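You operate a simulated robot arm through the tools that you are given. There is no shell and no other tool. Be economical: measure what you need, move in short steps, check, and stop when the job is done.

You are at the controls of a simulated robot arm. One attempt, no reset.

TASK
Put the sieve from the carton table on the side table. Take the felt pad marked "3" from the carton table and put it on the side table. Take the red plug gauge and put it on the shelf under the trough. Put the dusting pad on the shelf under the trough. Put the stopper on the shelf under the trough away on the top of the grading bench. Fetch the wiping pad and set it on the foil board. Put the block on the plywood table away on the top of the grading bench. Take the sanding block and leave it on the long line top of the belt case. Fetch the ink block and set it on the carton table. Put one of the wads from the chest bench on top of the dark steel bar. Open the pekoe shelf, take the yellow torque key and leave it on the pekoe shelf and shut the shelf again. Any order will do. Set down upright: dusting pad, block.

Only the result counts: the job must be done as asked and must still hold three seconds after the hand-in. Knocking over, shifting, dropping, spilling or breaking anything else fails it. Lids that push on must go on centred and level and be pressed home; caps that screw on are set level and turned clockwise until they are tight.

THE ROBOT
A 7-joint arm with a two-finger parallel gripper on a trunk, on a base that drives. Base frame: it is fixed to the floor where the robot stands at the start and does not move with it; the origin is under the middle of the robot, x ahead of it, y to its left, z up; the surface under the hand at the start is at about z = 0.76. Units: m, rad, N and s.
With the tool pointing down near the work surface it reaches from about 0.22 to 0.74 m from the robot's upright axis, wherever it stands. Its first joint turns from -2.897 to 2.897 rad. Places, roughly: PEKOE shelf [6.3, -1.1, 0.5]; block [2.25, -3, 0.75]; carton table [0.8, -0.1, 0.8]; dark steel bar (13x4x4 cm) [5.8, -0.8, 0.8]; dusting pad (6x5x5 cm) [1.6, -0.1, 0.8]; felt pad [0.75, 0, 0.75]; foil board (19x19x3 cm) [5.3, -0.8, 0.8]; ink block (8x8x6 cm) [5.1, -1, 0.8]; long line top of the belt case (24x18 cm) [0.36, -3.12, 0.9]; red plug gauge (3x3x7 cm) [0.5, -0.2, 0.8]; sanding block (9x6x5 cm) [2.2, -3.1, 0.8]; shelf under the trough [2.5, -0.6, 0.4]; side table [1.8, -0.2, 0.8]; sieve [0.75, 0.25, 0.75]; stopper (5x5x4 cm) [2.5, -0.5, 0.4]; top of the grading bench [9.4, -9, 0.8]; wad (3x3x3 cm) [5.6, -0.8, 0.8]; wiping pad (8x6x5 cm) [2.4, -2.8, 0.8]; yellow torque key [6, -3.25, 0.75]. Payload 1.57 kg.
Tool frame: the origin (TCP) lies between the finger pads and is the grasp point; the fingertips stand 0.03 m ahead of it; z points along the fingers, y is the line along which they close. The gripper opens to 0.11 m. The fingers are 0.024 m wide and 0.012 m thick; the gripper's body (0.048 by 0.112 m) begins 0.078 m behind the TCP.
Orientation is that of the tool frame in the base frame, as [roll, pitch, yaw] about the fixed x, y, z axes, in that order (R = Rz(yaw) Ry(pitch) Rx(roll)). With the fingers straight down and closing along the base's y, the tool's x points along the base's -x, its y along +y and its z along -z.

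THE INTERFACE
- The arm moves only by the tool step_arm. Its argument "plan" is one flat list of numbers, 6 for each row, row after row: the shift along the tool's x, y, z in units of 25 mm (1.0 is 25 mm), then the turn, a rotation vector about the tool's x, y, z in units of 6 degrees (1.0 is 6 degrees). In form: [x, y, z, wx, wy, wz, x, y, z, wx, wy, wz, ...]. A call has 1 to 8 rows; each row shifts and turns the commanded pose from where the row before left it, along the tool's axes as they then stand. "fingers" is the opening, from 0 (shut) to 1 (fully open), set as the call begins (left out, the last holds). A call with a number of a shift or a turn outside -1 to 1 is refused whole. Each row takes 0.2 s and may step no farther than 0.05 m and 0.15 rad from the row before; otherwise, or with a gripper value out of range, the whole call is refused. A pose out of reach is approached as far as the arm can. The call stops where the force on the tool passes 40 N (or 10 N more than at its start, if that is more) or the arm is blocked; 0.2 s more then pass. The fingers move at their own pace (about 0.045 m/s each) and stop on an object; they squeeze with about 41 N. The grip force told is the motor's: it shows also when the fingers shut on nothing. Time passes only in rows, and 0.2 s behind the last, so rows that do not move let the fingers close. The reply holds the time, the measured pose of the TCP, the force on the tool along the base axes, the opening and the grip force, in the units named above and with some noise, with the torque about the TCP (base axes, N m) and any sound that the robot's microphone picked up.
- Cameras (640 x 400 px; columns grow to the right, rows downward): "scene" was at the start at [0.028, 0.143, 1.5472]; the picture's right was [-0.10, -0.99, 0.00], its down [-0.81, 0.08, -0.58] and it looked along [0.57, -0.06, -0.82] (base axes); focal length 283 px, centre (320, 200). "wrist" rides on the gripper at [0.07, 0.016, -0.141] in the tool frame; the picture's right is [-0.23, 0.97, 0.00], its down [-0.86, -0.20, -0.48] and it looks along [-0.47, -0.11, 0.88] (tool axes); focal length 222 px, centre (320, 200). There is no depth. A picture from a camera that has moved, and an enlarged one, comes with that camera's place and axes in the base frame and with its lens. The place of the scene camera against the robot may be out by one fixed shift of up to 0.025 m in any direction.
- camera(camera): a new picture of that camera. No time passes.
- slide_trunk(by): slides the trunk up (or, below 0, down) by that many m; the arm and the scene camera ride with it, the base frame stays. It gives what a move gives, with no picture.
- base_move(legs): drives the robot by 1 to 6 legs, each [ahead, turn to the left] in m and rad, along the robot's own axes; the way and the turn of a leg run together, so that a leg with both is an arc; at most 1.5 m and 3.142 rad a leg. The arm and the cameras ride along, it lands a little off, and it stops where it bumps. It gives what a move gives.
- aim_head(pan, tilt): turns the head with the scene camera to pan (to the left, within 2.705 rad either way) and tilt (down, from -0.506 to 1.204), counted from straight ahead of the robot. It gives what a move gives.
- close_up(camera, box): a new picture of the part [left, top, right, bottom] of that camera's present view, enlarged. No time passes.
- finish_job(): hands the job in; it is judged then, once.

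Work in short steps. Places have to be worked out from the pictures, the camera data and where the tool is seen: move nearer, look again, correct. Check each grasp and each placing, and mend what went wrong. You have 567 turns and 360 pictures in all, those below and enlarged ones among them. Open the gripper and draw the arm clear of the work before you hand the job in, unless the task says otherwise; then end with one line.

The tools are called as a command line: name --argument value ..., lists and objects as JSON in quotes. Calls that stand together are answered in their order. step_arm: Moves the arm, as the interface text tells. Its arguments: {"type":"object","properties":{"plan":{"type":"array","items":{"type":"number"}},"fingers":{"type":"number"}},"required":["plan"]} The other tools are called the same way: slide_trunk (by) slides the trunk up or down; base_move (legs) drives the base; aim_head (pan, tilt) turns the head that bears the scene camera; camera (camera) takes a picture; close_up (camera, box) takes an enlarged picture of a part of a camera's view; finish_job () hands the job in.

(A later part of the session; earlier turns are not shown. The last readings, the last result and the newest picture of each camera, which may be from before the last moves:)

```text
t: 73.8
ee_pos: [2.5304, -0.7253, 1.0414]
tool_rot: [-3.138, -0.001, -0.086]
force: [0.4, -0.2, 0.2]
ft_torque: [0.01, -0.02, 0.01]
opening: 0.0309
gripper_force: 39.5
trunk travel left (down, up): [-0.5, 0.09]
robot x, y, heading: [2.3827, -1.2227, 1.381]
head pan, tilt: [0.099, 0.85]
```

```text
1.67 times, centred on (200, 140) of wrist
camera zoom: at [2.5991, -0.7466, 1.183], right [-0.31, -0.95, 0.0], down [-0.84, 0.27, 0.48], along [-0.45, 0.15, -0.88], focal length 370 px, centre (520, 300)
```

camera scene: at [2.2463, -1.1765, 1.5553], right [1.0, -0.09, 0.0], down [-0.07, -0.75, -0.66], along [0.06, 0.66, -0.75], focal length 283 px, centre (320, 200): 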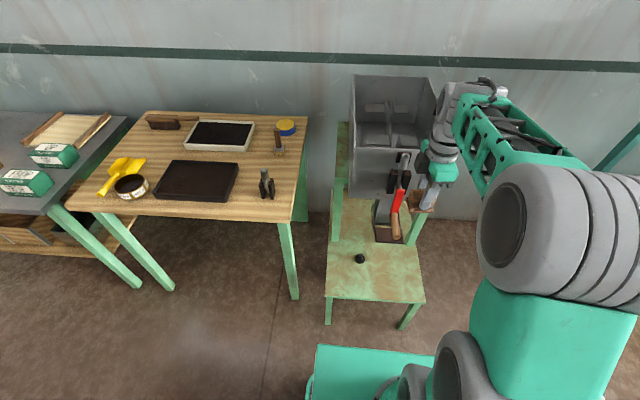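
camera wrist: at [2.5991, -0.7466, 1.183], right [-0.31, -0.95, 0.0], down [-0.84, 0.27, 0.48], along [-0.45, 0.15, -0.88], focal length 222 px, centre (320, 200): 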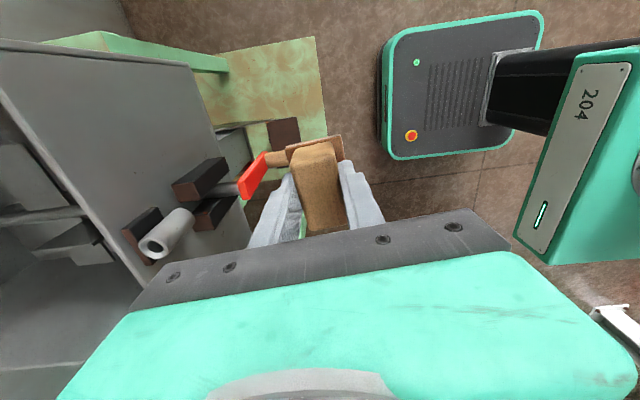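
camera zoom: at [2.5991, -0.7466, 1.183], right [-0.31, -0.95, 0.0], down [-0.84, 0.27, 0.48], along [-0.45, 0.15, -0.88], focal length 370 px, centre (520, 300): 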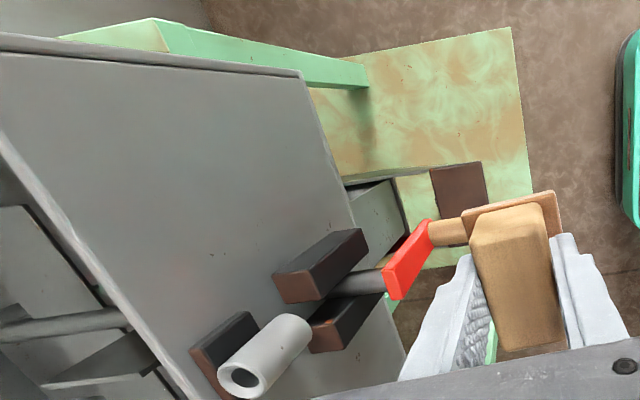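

Triangulating both views, the lever sticks out to about (2.53, -0.71) at z ≈ 0.83, right under the tool. So I'll back off and come in further right, putting the pad on the right front part of the shelf with the arm clear of the lever.

base_move --legs '[[-0.15, 0], [0, -1.384], [0.3, 0], [0, 1.57]]'

slide_trunk --by -0.2

aim_head --pan 0.3 --tilt 0.7

camera --camera "scene"

camera --camera "wrist"

```text
t: 84.1
ee_pos: [2.7289, -0.866, 1.0412]
tool_rot: [-3.139, -0.002, 0.07]
force: [-0.5, -0.1, -0.7]
ft_torque: [0.02, -0.01, 0.02]
opening: 0.0309
gripper_force: 39.8
trunk travel left (down, up): [-0.5, 0.09]
robot x, y, heading: [2.6618, -1.379, 1.533]
head pan, tilt: [0.099, 0.85]
```

```text
t: 86.3
ee_pos: [2.7286, -0.8659, 0.8426]
tool_rot: [-3.139, -0.001, 0.069]
force: [-0.1, 0.3, -0.8]
ft_torque: [0.02, -0.02, 0.01]
opening: 0.0308
gripper_force: 40.2
trunk travel left (down, up): [-0.3, 0.29]
robot x, y, heading: [2.6624, -1.3819, 1.523]
head pan, tilt: [0.099, 0.85]
```

```text
t: 87.0
ee_pos: [2.7286, -0.8657, 0.8417]
tool_rot: [-3.139, -0.002, 0.069]
force: [-0.2, 0.3, -0.2]
ft_torque: [-0.02, 0.02, 0.04]
opening: 0.0307
gripper_force: 39.8
trunk travel left (down, up): [-0.3, 0.29]
robot x, y, heading: [2.6645, -1.3779, 1.534]
head pan, tilt: [0.3, 0.7]
```

```text
323 pictures are left
camera scene: at [2.4991, -1.3547, 1.3676], right [0.97, 0.26, 0.0], down [0.17, -0.62, -0.76], along [-0.2, 0.74, -0.64], focal length 283 px, centre (320, 200)
```

scene: 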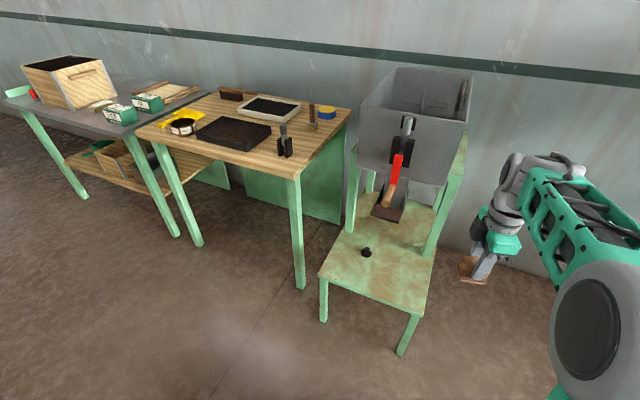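

```text
322 pictures are left
camera wrist: at [2.7994, -0.8772, 0.983], right [-0.16, -0.99, 0.0], down [-0.87, 0.14, 0.48], along [-0.47, 0.08, -0.88], focal length 222 px, centre (320, 200)
```

wrist: 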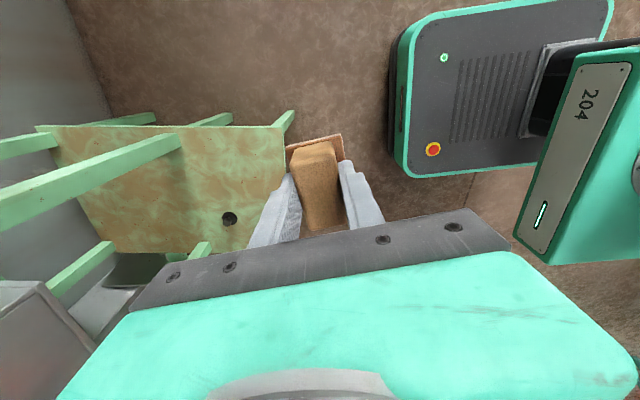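

Stopper is at about (2.49, -0.56, 0.44), the lever end at (2.53, -0.70, 0.82), and the shelf top at ~0.42 with its front edge at y ≈ -0.75. I move in 0.15 m and shift over to x ≈ 2.645.

base_move --legs '[[0.15, 0]]'

step_arm --plan '[-0.85, 0, 0, 0, 0, 0, -0.85, 0, 0, 0, 0, 0, -0.85, 0, 0, 0, 0, 0, -0.85, 0, 0, 0, 0, 0]'

camera --camera "wrist"

camera --camera "scene"

```text
t: 88.3
ee_pos: [2.733, -0.7175, 0.8408]
tool_rot: [-3.139, -0.001, 0.071]
force: [0.3, -0.1, -1.4]
ft_torque: [0.02, 0.0, 0.02]
opening: 0.0311
gripper_force: 39.9
trunk travel left (down, up): [-0.3, 0.29]
robot x, y, heading: [2.6674, -1.2286, 1.534]
head pan, tilt: [0.3, 0.7]
```

```text
t: 89.3
ee_pos: [2.6471, -0.7237, 0.8405]
tool_rot: [-3.138, -0.003, 0.072]
force: [0.2, -0.8, -0.4]
ft_torque: [-0.01, 0.01, 0.03]
opening: 0.031
gripper_force: 40.3
trunk travel left (down, up): [-0.3, 0.29]
robot x, y, heading: [2.6699, -1.2325, 1.54]
head pan, tilt: [0.3, 0.7]
```

```text
321 pictures are left
camera wrist: at [2.7169, -0.7348, 0.9825], right [-0.16, -0.99, 0.0], down [-0.87, 0.14, 0.48], along [-0.47, 0.08, -0.88], focal length 222 px, centre (320, 200)
```

wrist: 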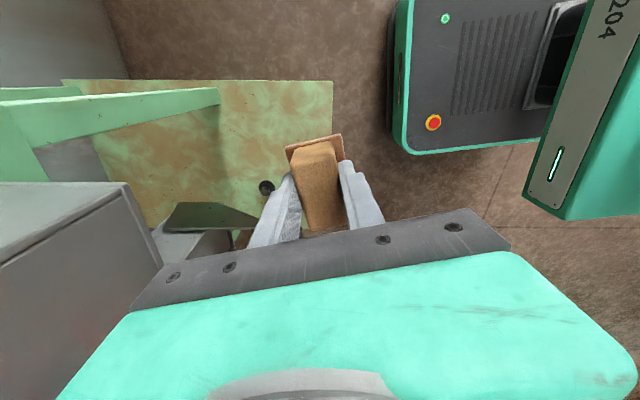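

```text
320 pictures are left
camera scene: at [2.5042, -1.2073, 1.3676], right [0.96, 0.26, 0.0], down [0.17, -0.62, -0.76], along [-0.2, 0.74, -0.64], focal length 283 px, centre (320, 200)
```

scene: 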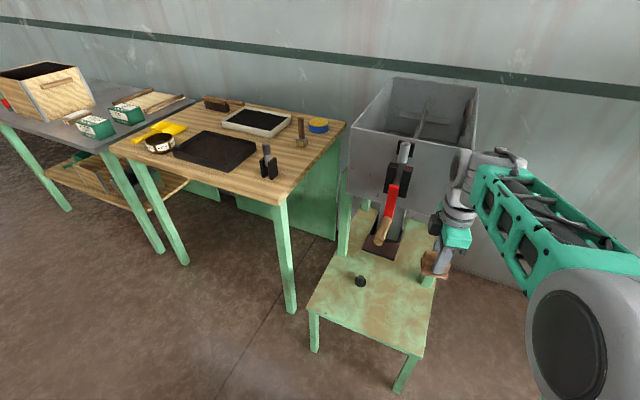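

Position is clear of the lever and post. I shift 3 cm inward, then lower the trunk 0.3 m.

step_arm --plan '[0, -0.7, 0, 0, 0, 0, -0.2, -0.7, 0, 0, 0, 0]'

slide_trunk --by -0.3

camera --camera "wrist"

camera --camera "scene"

```text
t: 90.0
ee_pos: [2.6392, -0.6902, 0.841]
tool_rot: [-3.139, -0.001, 0.073]
force: [0.4, 0.9, -1.6]
ft_torque: [0.01, 0.03, -0.04]
opening: 0.0309
gripper_force: 40.1
trunk travel left (down, up): [-0.3, 0.29]
robot x, y, heading: [2.6646, -1.2319, 1.538]
head pan, tilt: [0.3, 0.7]
```

```text
t: 93.0
ee_pos: [2.6387, -0.6893, 0.5419]
tool_rot: [-3.14, -0.002, 0.071]
force: [0.4, 0.8, -0.4]
ft_torque: [0.01, 0.0, -0.01]
opening: 0.0309
gripper_force: 39.5
trunk travel left (down, up): [0.0, 0.59]
robot x, y, heading: [2.6691, -1.2291, 1.54]
head pan, tilt: [0.3, 0.7]
```

```text
319 pictures are left
camera wrist: at [2.7094, -0.7016, 0.6831], right [-0.16, -0.99, 0.0], down [-0.87, 0.14, 0.48], along [-0.47, 0.08, -0.88], focal length 222 px, centre (320, 200)
```

wrist: 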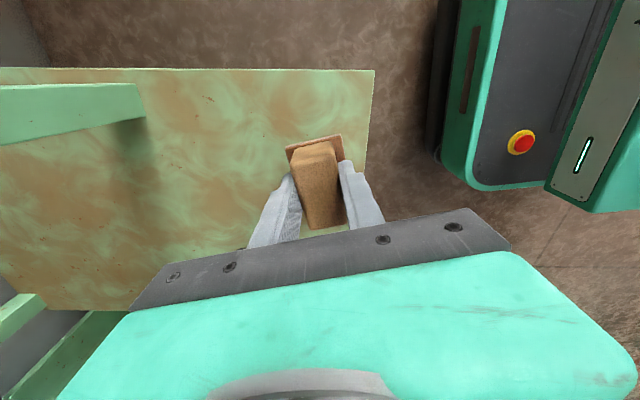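

```text
318 pictures are left
camera scene: at [2.5041, -1.2073, 1.0676], right [0.96, 0.26, 0.0], down [0.17, -0.62, -0.76], along [-0.2, 0.74, -0.64], focal length 283 px, centre (320, 200)
```

scene: 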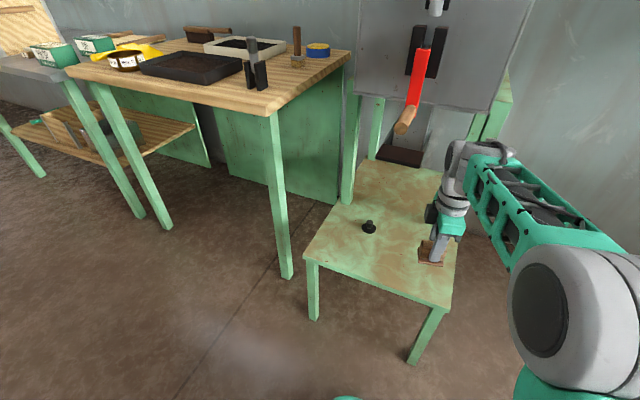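

Clear everywhere, with the lever far above the wrist. Lowering to touch the shelf.

step_arm --plan '[0, 0, 0.8, 0, 0, 0, 0, 0, 0.8, 0, 0, 0, 0, 0, 0.5, 0, 0, 0]'

step_arm --plan '[0, 0, 0.3, 0, 0, 0, 0, 0, 0.3, 0, 0, 0, 0, 0, 0.3, 0, 0, 0, 0, 0, 0.3, 0, 0, 0]'

```text
t: 93.8
ee_pos: [2.6393, -0.69, 0.488]
tool_rot: [-3.138, 0.0, 0.07]
force: [-0.2, 0.7, -0.8]
ft_torque: [0.03, -0.02, -0.03]
opening: 0.0312
gripper_force: 40.2
trunk travel left (down, up): [0.0, 0.59]
robot x, y, heading: [2.6632, -1.2296, 1.54]
head pan, tilt: [0.3, 0.7]
```

```text
t: 94.8
ee_pos: [2.6397, -0.6901, 0.4589]
tool_rot: [-3.138, -0.002, 0.072]
force: [-0.6, -0.3, -0.9]
ft_torque: [0.02, -0.02, -0.02]
opening: 0.0309
gripper_force: 39.8
trunk travel left (down, up): [0.0, 0.59]
robot x, y, heading: [2.6662, -1.2277, 1.539]
head pan, tilt: [0.3, 0.7]
```

Not touching yet, so I go on in small steps.

step_arm --plan '[0, 0, 0.25, 0, 0, 0, 0, 0, 0.25, 0, 0, 0]'

step_arm --plan '[0, 0, 0.2, 0, 0, 0, 0, 0, 0.2, 0, 0, 0]'

```text
t: 95.3
ee_pos: [2.6389, -0.6901, 0.4477]
tool_rot: [-3.135, -0.003, 0.073]
force: [1.7, -2.4, 8.9]
ft_torque: [-0.38, 0.03, -0.01]
opening: 0.0311
gripper_force: 40.4
trunk travel left (down, up): [0.0, 0.59]
robot x, y, heading: [2.669, -1.2358, 1.54]
head pan, tilt: [0.3, 0.7]
```

```text
t: 95.8
ee_pos: [2.6391, -0.6884, 0.4471]
tool_rot: [-3.126, 0.0, 0.071]
force: [-0.4, -3.7, 15.9]
ft_torque: [-0.57, 0.06, 0.06]
opening: 0.031
gripper_force: 40.2
trunk travel left (down, up): [0.0, 0.59]
robot x, y, heading: [2.6662, -1.2306, 1.54]
head pan, tilt: [0.3, 0.7]
stopped in row 2: the force on the tool passed its limit at 46 N (the readings are from after the stop); the commanded pose is now the measured one
```

Contact at TCP 0.447, so the shelf is at z ≈ 0.40. I release, lift and check the pad.

step_arm --plan '[0, 0, 0, 0, 0, 0, 0, 0, 0, 0, 0, 0, 0, 0, 0, 0, 0, 0]' --fingers 0.6

step_arm --plan '[0, 0, -1, 0, 0, 0, 0, 0, -1, 0, 0, 0, 0, 0, -1, 0, 0, 0, 0, 0, -1, 0, 0, 0, 0, 0, -1, 0, 0, 0]'

camera --camera "wrist"

close_up --camera "scene" --box '[300, 70, 520, 310]'

```text
t: 96.6
ee_pos: [2.6397, -0.6893, 0.4451]
tool_rot: [-3.134, -0.002, 0.071]
force: [1.2, 0.5, -0.2]
ft_torque: [-0.01, 0.0, -0.01]
opening: 0.0662
gripper_force: 0.1
trunk travel left (down, up): [0.0, 0.59]
robot x, y, heading: [2.6676, -1.2305, 1.536]
head pan, tilt: [0.3, 0.7]
```

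```text
t: 97.8
ee_pos: [2.6402, -0.6878, 0.5705]
tool_rot: [-3.133, -0.002, 0.071]
force: [0.3, 0.1, -0.1]
ft_torque: [-0.03, 0.0, -0.01]
opening: 0.0659
gripper_force: 0.1
trunk travel left (down, up): [0.0, 0.59]
robot x, y, heading: [2.6656, -1.2315, 1.538]
head pan, tilt: [0.3, 0.7]
```

```text
317 pictures are left
camera wrist: at [2.7103, -0.701, 0.7125], right [-0.16, -0.99, -0.01], down [-0.87, 0.13, 0.48], along [-0.47, 0.08, -0.88], focal length 222 px, centre (320, 200)
```

wrist: 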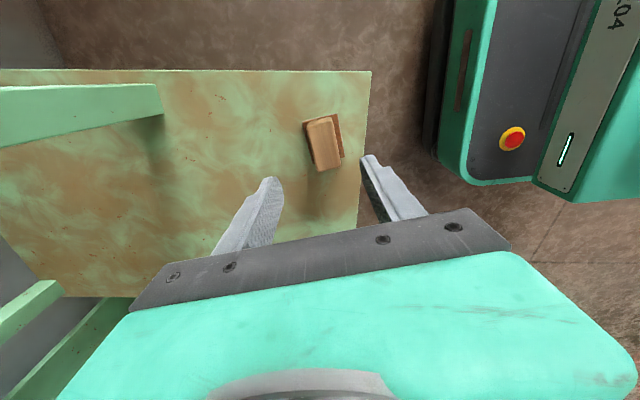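

```text
1.67 times, centred on (410, 190) of scene
camera zoom: at [2.5041, -1.2073, 1.0676], right [0.96, 0.26, 0.0], down [0.17, -0.62, -0.76], along [-0.2, 0.74, -0.64], focal length 472 px, centre (170, 217)
```

zoom: 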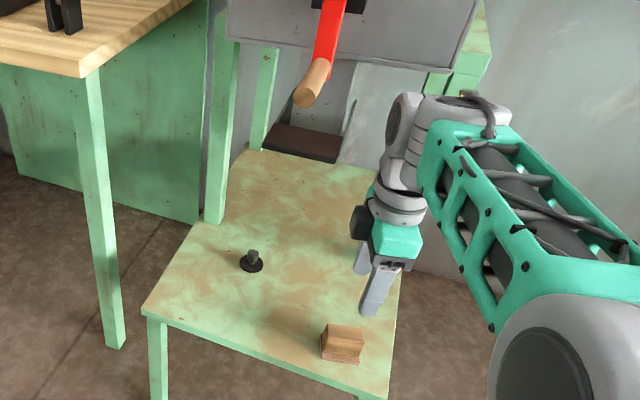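

The pad stands upright on the shelf. Next the stopper for the grading bench, which I'll look at closely first.

close_up --camera "scene" --box '[350, 205, 390, 245]'

step_arm --plan '[-1, 0, -0.2, 0, 0, 0, -1, 0, -0.2, 0, 0, 0, -1, 0, 0, 0, 0, 0, -1, 0, 0, 0, 0, 0, -1, 0, 0, 0, 0, 0]'

camera --camera "wrist"

camera --camera "scene"

```text
10.00 times, centred on (370, 225) of scene
camera zoom: at [2.5041, -1.2073, 1.0676], right [0.96, 0.26, 0.0], down [0.17, -0.62, -0.76], along [-0.2, 0.74, -0.64], focal length 2830 px, centre (-180, -50)
```

zoom: 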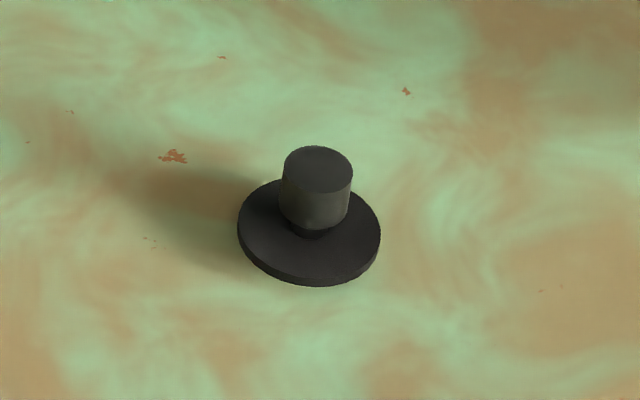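

```text
t: 98.6
ee_pos: [2.5845, -0.6968, 0.5827]
tool_rot: [-3.139, -0.003, 0.048]
force: [11.3, -28.3, -1.5]
ft_torque: [4.78, 1.87, 0.78]
opening: 0.0658
gripper_force: 0.1
trunk travel left (down, up): [0.0, 0.59]
robot x, y, heading: [2.6625, -1.231, 1.528]
head pan, tilt: [0.3, 0.7]
stopped in row 3: the force on the tool passed its limit at 54 N (the readings are from after the stop); the commanded pose is now the measured one
```

```text
314 pictures are left
camera wrist: at [2.655, -0.7098, 0.7237], right [-0.18, -0.98, 0.0], down [-0.87, 0.16, 0.48], along [-0.47, 0.09, -0.88], focal length 222 px, centre (320, 200)
```

wrist: 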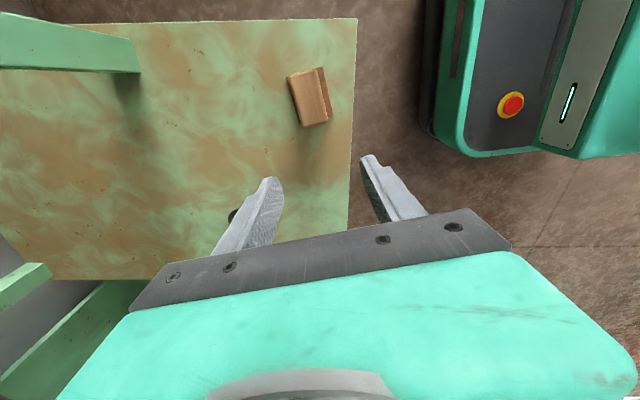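

```text
313 pictures are left
camera scene: at [2.5063, -1.2088, 1.068], right [0.97, 0.25, 0.0], down [0.16, -0.62, -0.77], along [-0.19, 0.74, -0.64], focal length 283 px, centre (320, 200)
```

scene: 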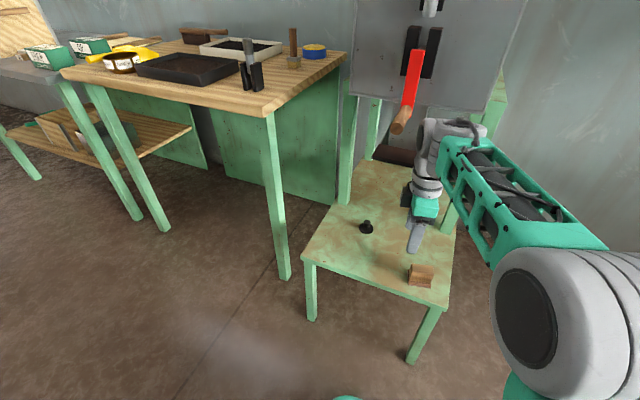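

I touched something: the wrist's upper part met the lever handle. I back off the way I came at once and check the lever.

step_arm --plan '[1, 0, 0, 0, 0, 0, 1, 0, 0, 0, 0, 0, 1, 0, 0, 0, 0, 0]'

close_up --camera "scene" --box '[300, 70, 520, 310]'

close_up --camera "scene" --box '[370, 0, 480, 140]'

```text
t: 99.0
ee_pos: [2.5849, -0.6984, 0.5832]
tool_rot: [-3.137, -0.004, 0.077]
force: [-3.4, -37.6, -0.3]
ft_torque: [6.43, -0.62, 1.19]
opening: 0.0662
gripper_force: 0.0
trunk travel left (down, up): [0.0, 0.59]
robot x, y, heading: [2.6684, -1.2299, 1.537]
head pan, tilt: [0.3, 0.7]
stopped in row 1: the force on the tool passed its limit at 51 N (the readings are from after the stop); the commanded pose is now the measured one
```

```text
1.67 times, centred on (410, 190) of scene
camera zoom: at [2.5039, -1.2108, 1.0676], right [0.97, 0.26, 0.0], down [0.17, -0.62, -0.77], along [-0.2, 0.74, -0.64], focal length 472 px, centre (170, 217)
```

zoom: 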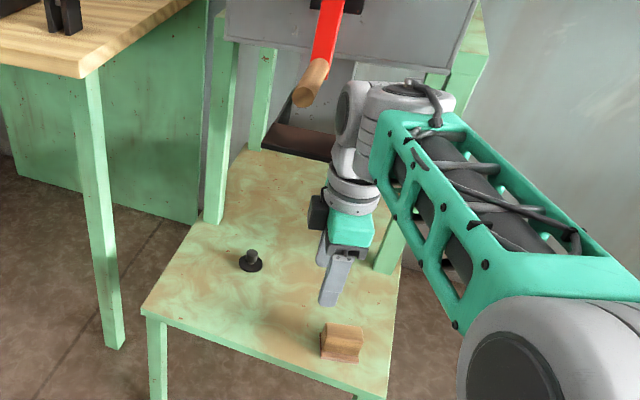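

```text
2.86 times, centred on (425, 70) of scene
camera zoom: at [2.5039, -1.2108, 1.0676], right [0.97, 0.26, 0.0], down [0.17, -0.62, -0.77], along [-0.2, 0.74, -0.64], focal length 808 px, centre (20, 571)
```

zoom: 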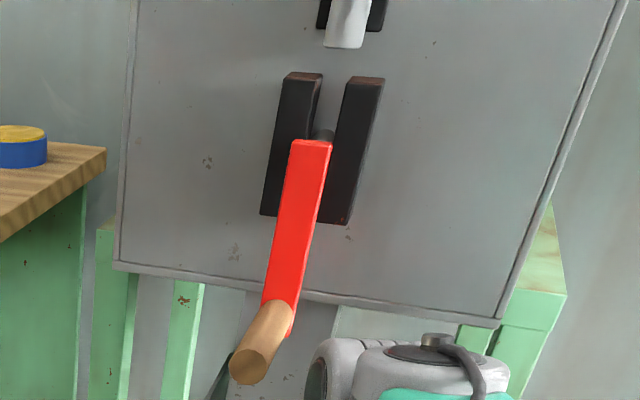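

The lever looks unmoved. The contact pushes the tool toward -y, so backing the base off relieves it directly.

base_move --legs '[[-0.1, 0]]'

close_up --camera "scene" --box '[300, 0, 520, 240]'

```text
t: 100.1
ee_pos: [2.5819, -0.7956, 0.5804]
tool_rot: [-3.137, -0.003, 0.072]
force: [0.1, 0.5, 0.0]
ft_torque: [-0.05, -0.01, 0.0]
opening: 0.0661
gripper_force: 0.1
trunk travel left (down, up): [0.0, 0.59]
robot x, y, heading: [2.6623, -1.3355, 1.535]
head pan, tilt: [0.3, 0.7]
```

```text
1.67 times, centred on (410, 120) of scene
camera zoom: at [2.5003, -1.3082, 1.0676], right [0.97, 0.26, 0.0], down [0.17, -0.62, -0.76], along [-0.2, 0.74, -0.64], focal length 472 px, centre (170, 333)
```

zoom: 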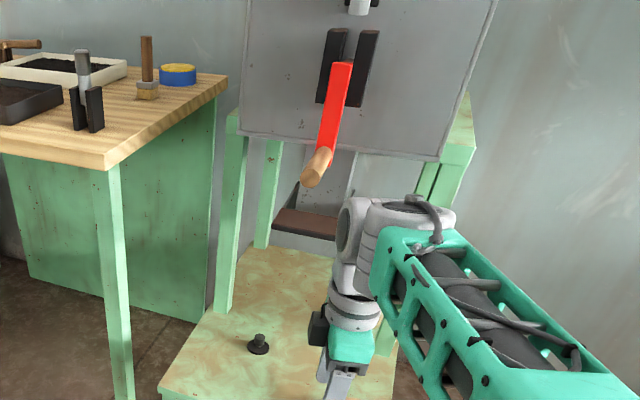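

Free again, nothing displaced. For the stopper I'll come in tilted from the front, so the wrist stays well below and ahead of the lever: first yaw the tool so the camera faces me, then tilt about 48°.

step_arm --plan '[0, 0, 0, 0, 0, 1, 0, 0, 0, 0, 0, 1, 0, 0, 0, 0, 0, 1, 0, 0, 0, 0, 0, 1, 0, 0, 0, 0, 0, 1, 0, 0, 0, 0, 0, 1, 0, 0, 0, 0, 0, 1, 0, 0, 0, 0, 0, 1]'

step_arm --plan '[0, 0, 0, 0, 0, 1, 0, 0, 0, 0, 0, 1, 0, 0, 0, 0, 0, 1, 0, 0, 0, 0, 0, 1, 0, 0, 0, 0, 0, 1, 0, 0, 0, 0, 0, 1, 0, 0, 0, 0, 0, 1, 0, 0, 0, 0, 0, 0.6]'

step_arm --plan '[0, 0, 0, 0, -1, 0, 0, 0, 0, 0, -1, 0, 0, 0, 0, 0, -1, 0, 0, 0, 0, 0, -1, 0, 0, 0, 0, 0, -1, 0, 0, 0, 0, 0, -1, 0, 0, 0, 0, 0, -1, 0, 0, 0, 0, 0, -1, 0]'

camera --camera "wrist"

camera --camera "scene"

```text
t: 101.9
ee_pos: [2.5827, -0.7955, 0.5805]
tool_rot: [-3.136, 0.001, -0.767]
force: [-0.9, 0.8, 1.0]
ft_torque: [-0.02, -0.02, 0.02]
opening: 0.066
gripper_force: 0.1
trunk travel left (down, up): [0.0, 0.59]
robot x, y, heading: [2.6656, -1.3322, 1.534]
head pan, tilt: [0.3, 0.7]
```

```text
t: 103.7
ee_pos: [2.5825, -0.7963, 0.5801]
tool_rot: [-3.139, 0.004, -1.563]
force: [0.5, 0.2, 0.1]
ft_torque: [-0.01, 0.01, 0.0]
opening: 0.0662
gripper_force: 0.1
trunk travel left (down, up): [0.0, 0.59]
robot x, y, heading: [2.6643, -1.3316, 1.528]
head pan, tilt: [0.3, 0.7]
```

```text
t: 105.5
ee_pos: [2.5816, -0.795, 0.5812]
tool_rot: [-3.137, 0.842, -1.561]
force: [0.1, 0.9, 0.0]
ft_torque: [-0.01, 0.02, 0.02]
opening: 0.0661
gripper_force: 0.2
trunk travel left (down, up): [0.0, 0.59]
robot x, y, heading: [2.6625, -1.3308, 1.531]
head pan, tilt: [0.3, 0.7]
```

```text
309 pictures are left
camera wrist: at [2.5668, -0.9474, 0.6231], right [-0.98, 0.14, 0.17], down [0.2, 0.21, 0.96], along [0.1, 0.97, -0.24], focal length 222 px, centre (320, 200)
```

wrist: 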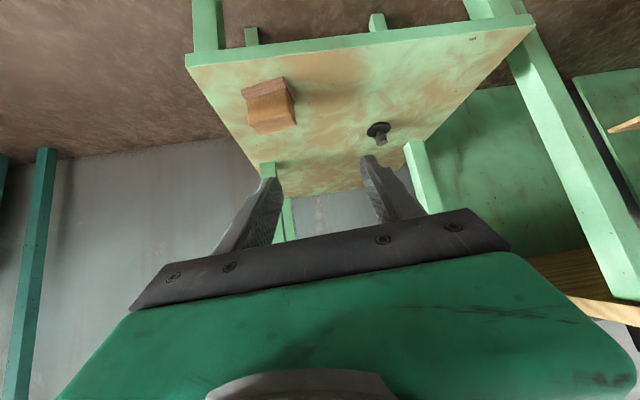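

```text
308 pictures are left
camera scene: at [2.5003, -1.3083, 1.0676], right [0.97, 0.26, 0.0], down [0.17, -0.62, -0.76], along [-0.2, 0.74, -0.64], focal length 283 px, centre (320, 200)
```

scene: 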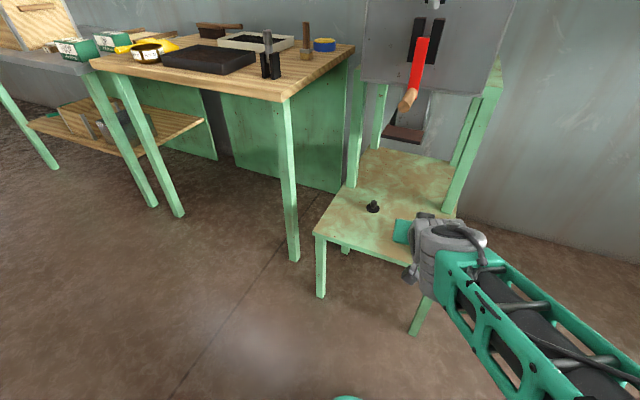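

The tilted pose works and the wrist view puts the stopper at about (2.474, -0.543). I go to a point 13 cm short of it along the approach line.

step_arm --plan '[-0.395, 0.703, 0.95, 0, 0, 0, -0.395, 0.703, 0.95, 0, 0, 0, -0.395, 0.703, 0.95, 0, 0, 0, -0.395, 0.703, 0.95, 0, 0, 0, -0.395, 0.703, 0.95, 0, 0, 0, -0.395, 0.703, 0.95, 0, 0, 0]'

camera --camera "wrist"

camera --camera "scene"

```text
t: 106.9
ee_pos: [2.4757, -0.6488, 0.5314]
tool_rot: [-3.139, 0.843, -1.559]
force: [-0.6, -0.8, 1.1]
ft_torque: [-0.03, 0.0, 0.0]
opening: 0.0661
gripper_force: 0.1
trunk travel left (down, up): [0.0, 0.59]
robot x, y, heading: [2.6635, -1.3326, 1.532]
head pan, tilt: [0.3, 0.7]
```

```text
307 pictures are left
camera wrist: at [2.461, -0.8008, 0.5736], right [-0.98, 0.14, 0.17], down [0.2, 0.21, 0.96], along [0.1, 0.97, -0.24], focal length 222 px, centre (320, 200)
```

wrist: 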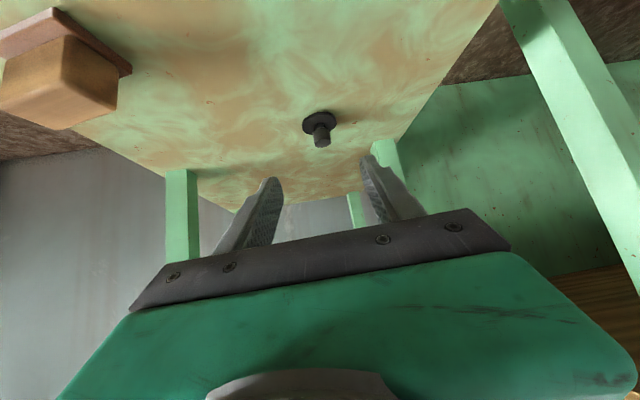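

```text
306 pictures are left
camera scene: at [2.5004, -1.3085, 1.0676], right [0.97, 0.26, 0.0], down [0.17, -0.62, -0.77], along [-0.2, 0.74, -0.64], focal length 283 px, centre (320, 200)
```

scene: 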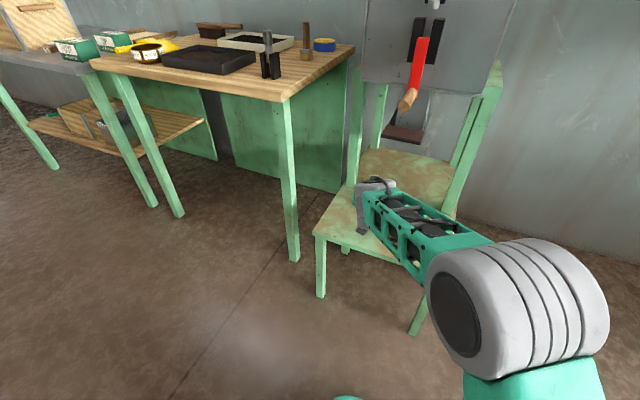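

Well lined up. I advance 8 cm along the approach and look again.

step_arm --plan '[0, 0.1, 0.8, 0, 0, 0, 0, 0, 0.8, 0, 0, 0, 0, 0, 0.8, 0, 0, 0, 0, 0, 0.8, 0, 0, 0]' --fingers 0.5

camera --camera "wrist"

```text
t: 107.9
ee_pos: [2.4737, -0.5889, 0.4778]
tool_rot: [-3.139, 0.842, -1.558]
force: [0.3, 0.2, 0.0]
ft_torque: [0.0, 0.0, -0.01]
opening: 0.055
gripper_force: 0.0
trunk travel left (down, up): [0.0, 0.59]
robot x, y, heading: [2.6646, -1.3348, 1.534]
head pan, tilt: [0.3, 0.7]
```

```text
305 pictures are left
camera wrist: at [2.4586, -0.7411, 0.5195], right [-0.98, 0.14, 0.17], down [0.2, 0.21, 0.96], along [0.1, 0.97, -0.24], focal length 222 px, centre (320, 200)
```

wrist: 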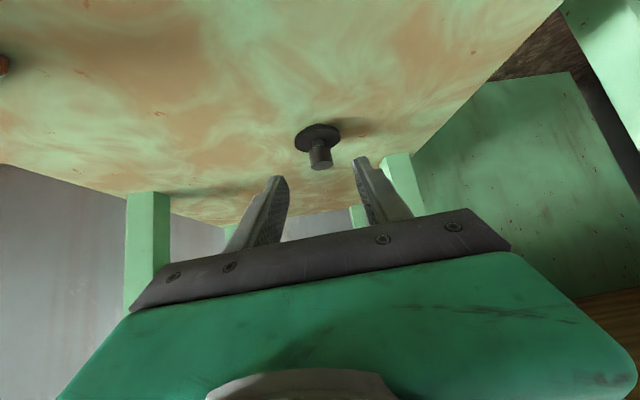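

Knob at about (2.472, -0.545), top z ≈ 0.44. I advance the last 5 cm and close.

step_arm --plan '[0, 0, 0.7, 0, 0, 0, 0.09, 0, 0.7, 0, 0, 0, 0, 0, 0.6, 0, 0, 0]'

camera --camera "wrist"

```text
t: 108.7
ee_pos: [2.4719, -0.5547, 0.4418]
tool_rot: [-3.138, 0.84, -1.56]
force: [0.4, -0.2, 0.3]
ft_torque: [-0.01, -0.01, -0.02]
opening: 0.0551
gripper_force: 0.1
trunk travel left (down, up): [0.0, 0.59]
robot x, y, heading: [2.665, -1.33, 1.532]
head pan, tilt: [0.3, 0.7]
```

```text
304 pictures are left
camera wrist: at [2.4576, -0.7064, 0.4842], right [-0.98, 0.14, 0.17], down [0.2, 0.21, 0.96], along [0.1, 0.97, -0.24], focal length 222 px, centre (320, 200)
```

wrist: 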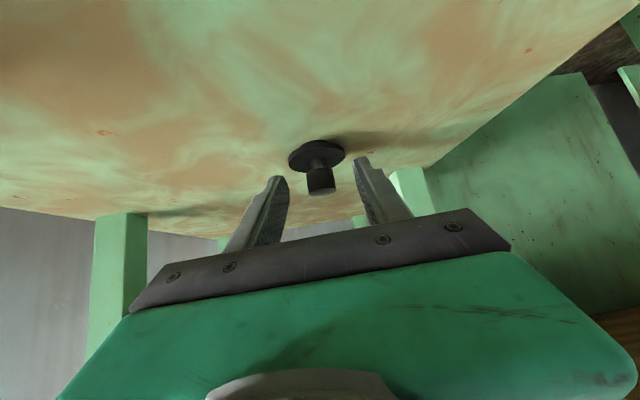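

The knob sits between the pads near the tips. Closing.

step_arm --plan '[0, 0, 0.15, 0, 0, 0, 0, 0, 0, 0, 0, 0, 0, 0, 0, 0, 0, 0, 0, 0, 0, 0, 0, 0, 0, 0, 0, 0, 0, 0]' --fingers 0

camera --camera "wrist"

```text
t: 109.9
ee_pos: [2.4734, -0.5522, 0.4413]
tool_rot: [-3.14, 0.844, -1.56]
force: [-2.1, 2.9, 7.3]
ft_torque: [0.2, 0.11, 0.04]
opening: 0.0206
gripper_force: 34.2
trunk travel left (down, up): [0.0, 0.59]
robot x, y, heading: [2.6637, -1.3339, 1.531]
head pan, tilt: [0.3, 0.7]
```

```text
303 pictures are left
camera wrist: at [2.4572, -0.7038, 0.4824], right [-0.98, 0.14, 0.17], down [0.2, 0.21, 0.96], along [0.1, 0.97, -0.23], focal length 222 px, centre (320, 200)
```

wrist: 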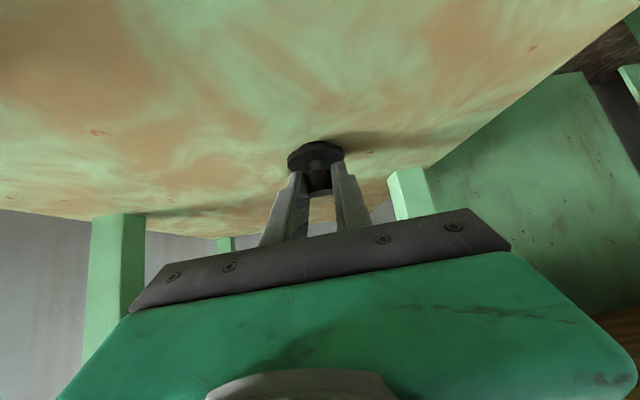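

Gripped (20.6 mm, 34 N). I withdraw along the approach line.

step_arm --plan '[0, 0, -1, 0, 0, 0, 0, 0, -1, 0, 0, 0, 0, 0, -1, 0, 0, 0, 0, 0, -1, 0, 0, 0, 0, 0, -1, 0, 0, 0, 0, 0, -1, 0, 0, 0, 0, 0, -1, 0, 0, 0, 0, 0, -1, 0, 0, 0]'

camera --camera "wrist"

camera --camera "scene"

```text
t: 111.7
ee_pos: [2.4757, -0.7025, 0.5717]
tool_rot: [-3.136, 0.839, -1.56]
force: [0.2, -0.9, -0.3]
ft_torque: [-0.01, 0.03, 0.03]
opening: 0.0203
gripper_force: 34.0
trunk travel left (down, up): [0.0, 0.59]
robot x, y, heading: [2.6624, -1.3289, 1.529]
head pan, tilt: [0.3, 0.7]
```

```text
302 pictures are left
camera wrist: at [2.4591, -0.8538, 0.6148], right [-0.98, 0.14, 0.17], down [0.19, 0.22, 0.96], along [0.1, 0.97, -0.24], focal length 222 px, centre (320, 200)
```

wrist: 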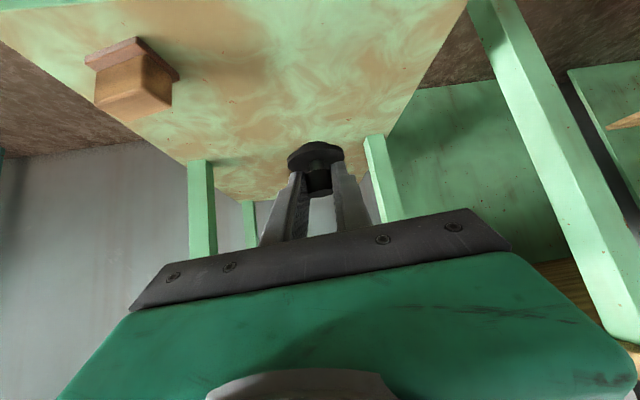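

```text
301 pictures are left
camera scene: at [2.5002, -1.308, 1.0675], right [0.97, 0.26, 0.0], down [0.17, -0.62, -0.76], along [-0.2, 0.74, -0.64], focal length 283 px, centre (320, 200)
```

scene: 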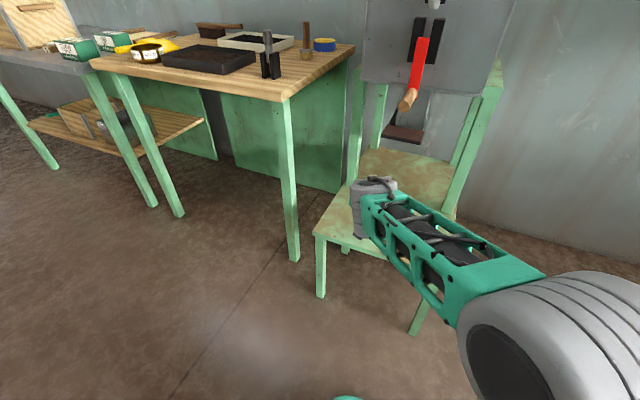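

The stopper is out. I back well away, raise the trunk and look around for a way to the grading bench.

base_move --legs '[[-0.35, 0]]'

slide_trunk --by 0.55

base_move --legs '[[0, -1.53]]'

aim_head --pan 0.0 --tilt 0.25

camera --camera "scene"

aim_head --pan -1.2 --tilt 0.25

camera --camera "scene"

```text
t: 114.0
ee_pos: [2.4605, -1.0459, 0.5729]
tool_rot: [-3.138, 0.843, -1.558]
force: [-0.1, 0.0, 0.4]
ft_torque: [-0.01, 0.02, 0.0]
opening: 0.02
gripper_force: 34.0
trunk travel left (down, up): [0.0, 0.59]
robot x, y, heading: [2.6478, -1.6804, 1.539]
head pan, tilt: [0.3, 0.7]
```

```text
refused: 0.55 is not a number from -0.4 to 0.4
```

```text
t: 118.1
ee_pos: [3.2739, -1.4689, 0.5725]
tool_rot: [-3.139, 0.842, -3.101]
force: [0.3, -1.0, 0.2]
ft_torque: [0.01, -0.02, 0.02]
opening: 0.0203
gripper_force: 33.9
trunk travel left (down, up): [0.0, 0.59]
robot x, y, heading: [2.6526, -1.6768, -0.009]
head pan, tilt: [0.3, 0.7]
```

```text
t: 119.0
ee_pos: [3.2744, -1.4697, 0.5723]
tool_rot: [-3.136, 0.842, -3.1]
force: [-0.7, 0.7, -0.3]
ft_torque: [0.02, 0.02, 0.02]
opening: 0.0199
gripper_force: 33.7
trunk travel left (down, up): [0.0, 0.59]
robot x, y, heading: [2.648, -1.675, -0.011]
head pan, tilt: [0.0, 0.25]
```

```text
300 pictures are left
camera scene: at [2.7012, -1.5263, 1.1084], right [-0.01, -1.0, 0.0], down [-0.25, 0.0, -0.97], along [0.97, -0.01, -0.25], focal length 283 px, centre (320, 200)
```

scene: 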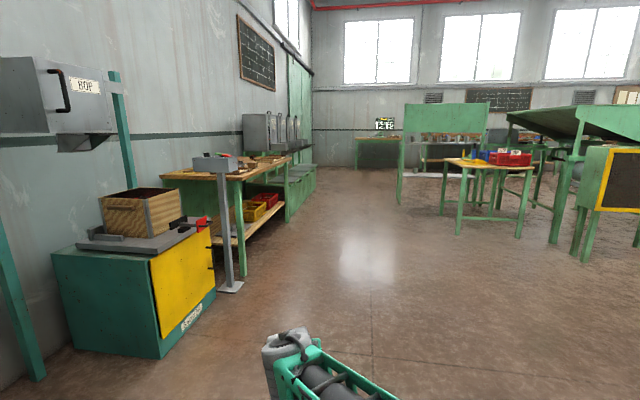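

```text
t: 120.4
ee_pos: [3.275, -1.4683, 0.5724]
tool_rot: [-3.137, 0.842, -3.101]
force: [0.0, 0.5, -0.6]
ft_torque: [-0.01, 0.02, 0.02]
opening: 0.0204
gripper_force: 33.8
trunk travel left (down, up): [0.0, 0.59]
robot x, y, heading: [2.6485, -1.6762, -0.014]
head pan, tilt: [-1.201, 0.25]
```

```text
299 pictures are left
camera scene: at [2.6409, -1.6129, 1.1084], right [-0.94, -0.35, 0.0], down [-0.09, 0.23, -0.97], along [0.34, -0.91, -0.25], focal length 283 px, centre (320, 200)
```

scene: 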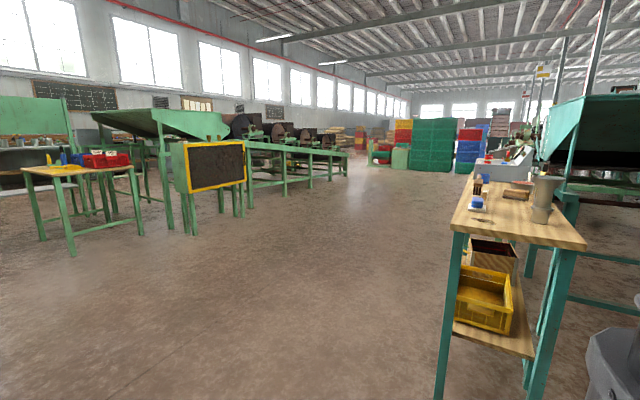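

The trunk lift is limited to 0.4 per call. I raise it in two steps and look again toward the grading bench direction.

slide_trunk --by 0.4

slide_trunk --by 0.19

aim_head --pan -0.75 --tilt 0.15

camera --camera "scene"

close_up --camera "scene" --box '[160, 80, 600, 300]'

```text
t: 124.2
ee_pos: [3.2749, -1.4681, 0.9734]
tool_rot: [-3.138, 0.84, -3.1]
force: [0.2, 0.0, -1.5]
ft_torque: [0.02, 0.01, 0.01]
opening: 0.0205
gripper_force: 34.2
trunk travel left (down, up): [-0.4, 0.19]
robot x, y, heading: [2.6506, -1.6771, -0.009]
head pan, tilt: [-1.201, 0.25]
```

```text
t: 126.3
ee_pos: [3.2754, -1.4701, 1.163]
tool_rot: [-3.138, 0.84, -3.101]
force: [0.5, -0.6, 0.5]
ft_torque: [0.0, -0.02, 0.01]
opening: 0.0203
gripper_force: 33.8
trunk travel left (down, up): [-0.59, 0.0]
robot x, y, heading: [2.6531, -1.6774, -0.01]
head pan, tilt: [-1.201, 0.25]
```

```text
t: 127.2
ee_pos: [3.274, -1.4695, 1.164]
tool_rot: [-3.138, 0.841, -3.102]
force: [0.3, -0.3, -0.5]
ft_torque: [0.01, -0.02, 0.01]
opening: 0.0205
gripper_force: 34.4
trunk travel left (down, up): [-0.59, 0.0]
robot x, y, heading: [2.6519, -1.6764, -0.011]
head pan, tilt: [-0.75, 0.15]
```

```text
298 pictures are left
camera scene: at [2.6751, -1.5894, 1.7077], right [-0.69, -0.73, 0.0], down [-0.11, 0.1, -0.99], along [0.72, -0.68, -0.15], focal length 283 px, centre (320, 200)
```

scene: 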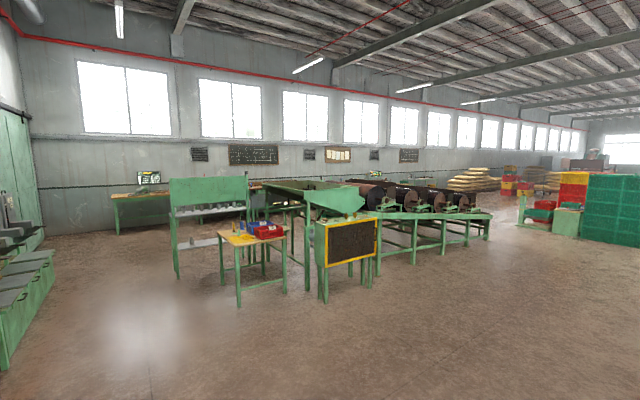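

```text
1.45 times, centred on (380, 190) of scene
camera zoom: at [2.6751, -1.5894, 1.7077], right [-0.69, -0.73, 0.0], down [-0.11, 0.1, -0.99], along [0.72, -0.68, -0.15], focal length 412 px, centre (233, 214)
```

zoom: 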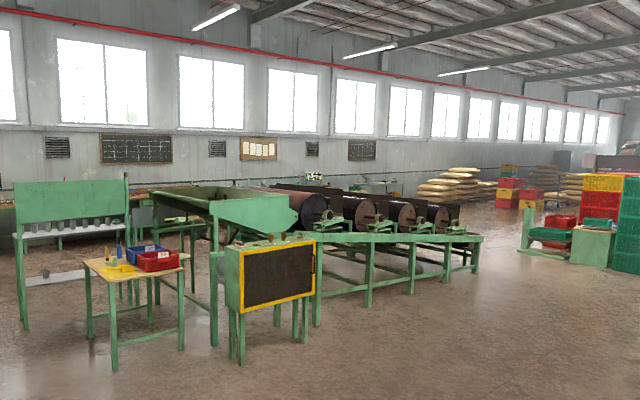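

The rollers' row runs from about (4.8, -3.5) to (4.5, -8.2), with an open aisle at x ≈ 3.6. I'll drive down that aisle.

base_move --legs '[[0, -0.925], [1.5, 0], [0, -0.635], [1.5, 0], [1.5, 0], [1.3, 0]]'

aim_head --pan 0.8 --tilt 0.2

camera --camera "scene"

```text
t: 159.0
ee_pos: [3.6511, -7.8322, 1.162]
tool_rot: [-3.137, 0.842, 1.611]
force: [0.0, -1.1, -1.3]
ft_torque: [-0.02, 0.01, 0.02]
opening: 0.0203
gripper_force: 34.5
trunk travel left (down, up): [-0.59, 0.0]
robot x, y, heading: [3.4436, -7.2066, -1.581]
head pan, tilt: [-0.75, 0.15]
```

```text
t: 160.7
ee_pos: [3.6517, -7.8329, 1.162]
tool_rot: [-3.139, 0.84, 1.61]
force: [0.3, 0.0, 0.4]
ft_torque: [0.02, -0.01, 0.0]
opening: 0.0202
gripper_force: 34.0
trunk travel left (down, up): [-0.59, 0.0]
robot x, y, heading: [3.443, -7.2071, -1.577]
head pan, tilt: [0.799, 0.201]
```

```text
296 pictures are left
camera scene: at [3.6815, -7.2195, 1.703], right [-0.7, -0.71, 0.0], down [-0.14, 0.14, -0.98], along [0.7, -0.69, -0.2], focal length 283 px, centre (320, 200)
```

scene: 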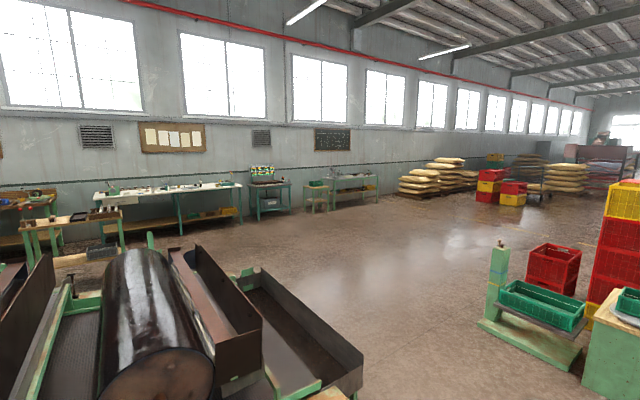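

The white bench by the wall at about (9.2, -9) is the grading bench. The passage between the machine's end (y ≈ -8.3) and the weighing scale (y ≈ -9.9) is free along y ≈ -9.06.

base_move --legs '[[1.5, 0], [0.35, 0], [0, 1.577], [1.5, 0], [1.5, 0], [1.4, 0]]'

aim_head --pan 0.0 --tilt 0.5

camera --camera "scene"

```text
t: 184.5
ee_pos: [6.2693, -8.8397, 1.1646]
tool_rot: [-3.137, 0.844, -3.067]
force: [-0.6, -0.1, -0.2]
ft_torque: [0.0, 0.0, 0.0]
opening: 0.0203
gripper_force: 33.5
trunk travel left (down, up): [-0.59, 0.0]
robot x, y, heading: [5.6524, -9.0699, 0.029]
head pan, tilt: [0.799, 0.201]
stopped in leg 5: the robot was blocked; the commanded pose is now the measured one
```

```text
t: 185.6
ee_pos: [6.2715, -8.8424, 1.1628]
tool_rot: [-3.136, 0.841, -3.065]
force: [0.3, -0.2, -0.7]
ft_torque: [-0.03, 0.01, 0.03]
opening: 0.0202
gripper_force: 34.3
trunk travel left (down, up): [-0.59, 0.0]
robot x, y, heading: [5.6546, -9.0749, 0.025]
head pan, tilt: [0.0, 0.499]
```

```text
295 pictures are left
camera scene: at [5.697, -8.9199, 1.6753], right [0.03, -1.0, 0.0], down [-0.48, -0.01, -0.88], along [0.88, 0.02, -0.48], focal length 283 px, centre (320, 200)
```

scene: 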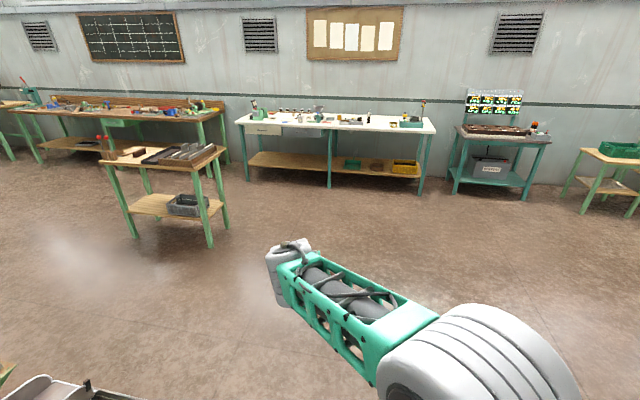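

I was blocked at x ≈ 5.65. I look around the base to see by what.

aim_head --pan 0.9 --tilt 0.9

camera --camera "scene"

aim_head --pan -0.9 --tilt 0.9

camera --camera "scene"

```text
t: 186.8
ee_pos: [6.2725, -8.8413, 1.1635]
tool_rot: [-3.138, 0.841, -3.067]
force: [0.6, -0.8, 0.2]
ft_torque: [-0.02, 0.0, 0.02]
opening: 0.0204
gripper_force: 34.3
trunk travel left (down, up): [-0.59, 0.0]
robot x, y, heading: [5.6514, -9.0724, 0.027]
head pan, tilt: [0.901, 0.901]
```

```text
294 pictures are left
camera scene: at [5.6514, -8.8621, 1.6415], right [0.8, -0.6, 0.0], down [-0.47, -0.63, -0.62], along [0.37, 0.5, -0.78], focal length 283 px, centre (320, 200)
```

scene: 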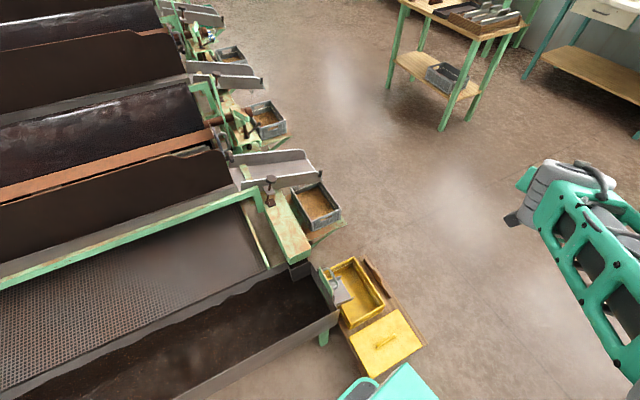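

```text
t: 188.6
ee_pos: [6.2717, -8.8424, 1.162]
tool_rot: [-3.135, 0.842, -3.067]
force: [0.7, -0.7, -0.5]
ft_torque: [0.01, 0.01, -0.01]
opening: 0.0203
gripper_force: 34.1
trunk travel left (down, up): [-0.59, 0.0]
robot x, y, heading: [5.6547, -9.0712, 0.027]
head pan, tilt: [-0.901, 0.901]
```

```text
293 pictures are left
camera scene: at [5.6546, -8.9803, 1.6414], right [-0.77, -0.64, 0.0], down [-0.5, 0.6, -0.62], along [0.4, -0.48, -0.78], focal length 283 px, centre (320, 200)
```

scene: 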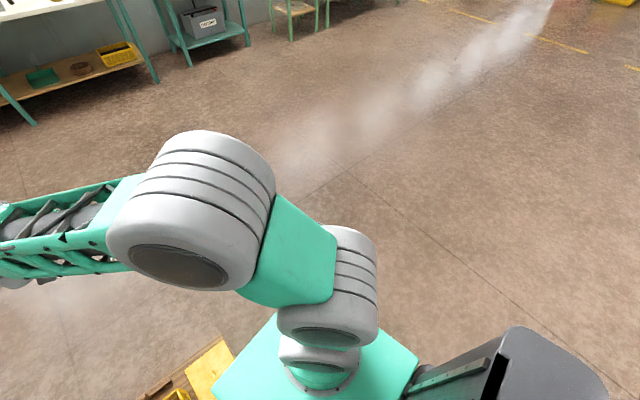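

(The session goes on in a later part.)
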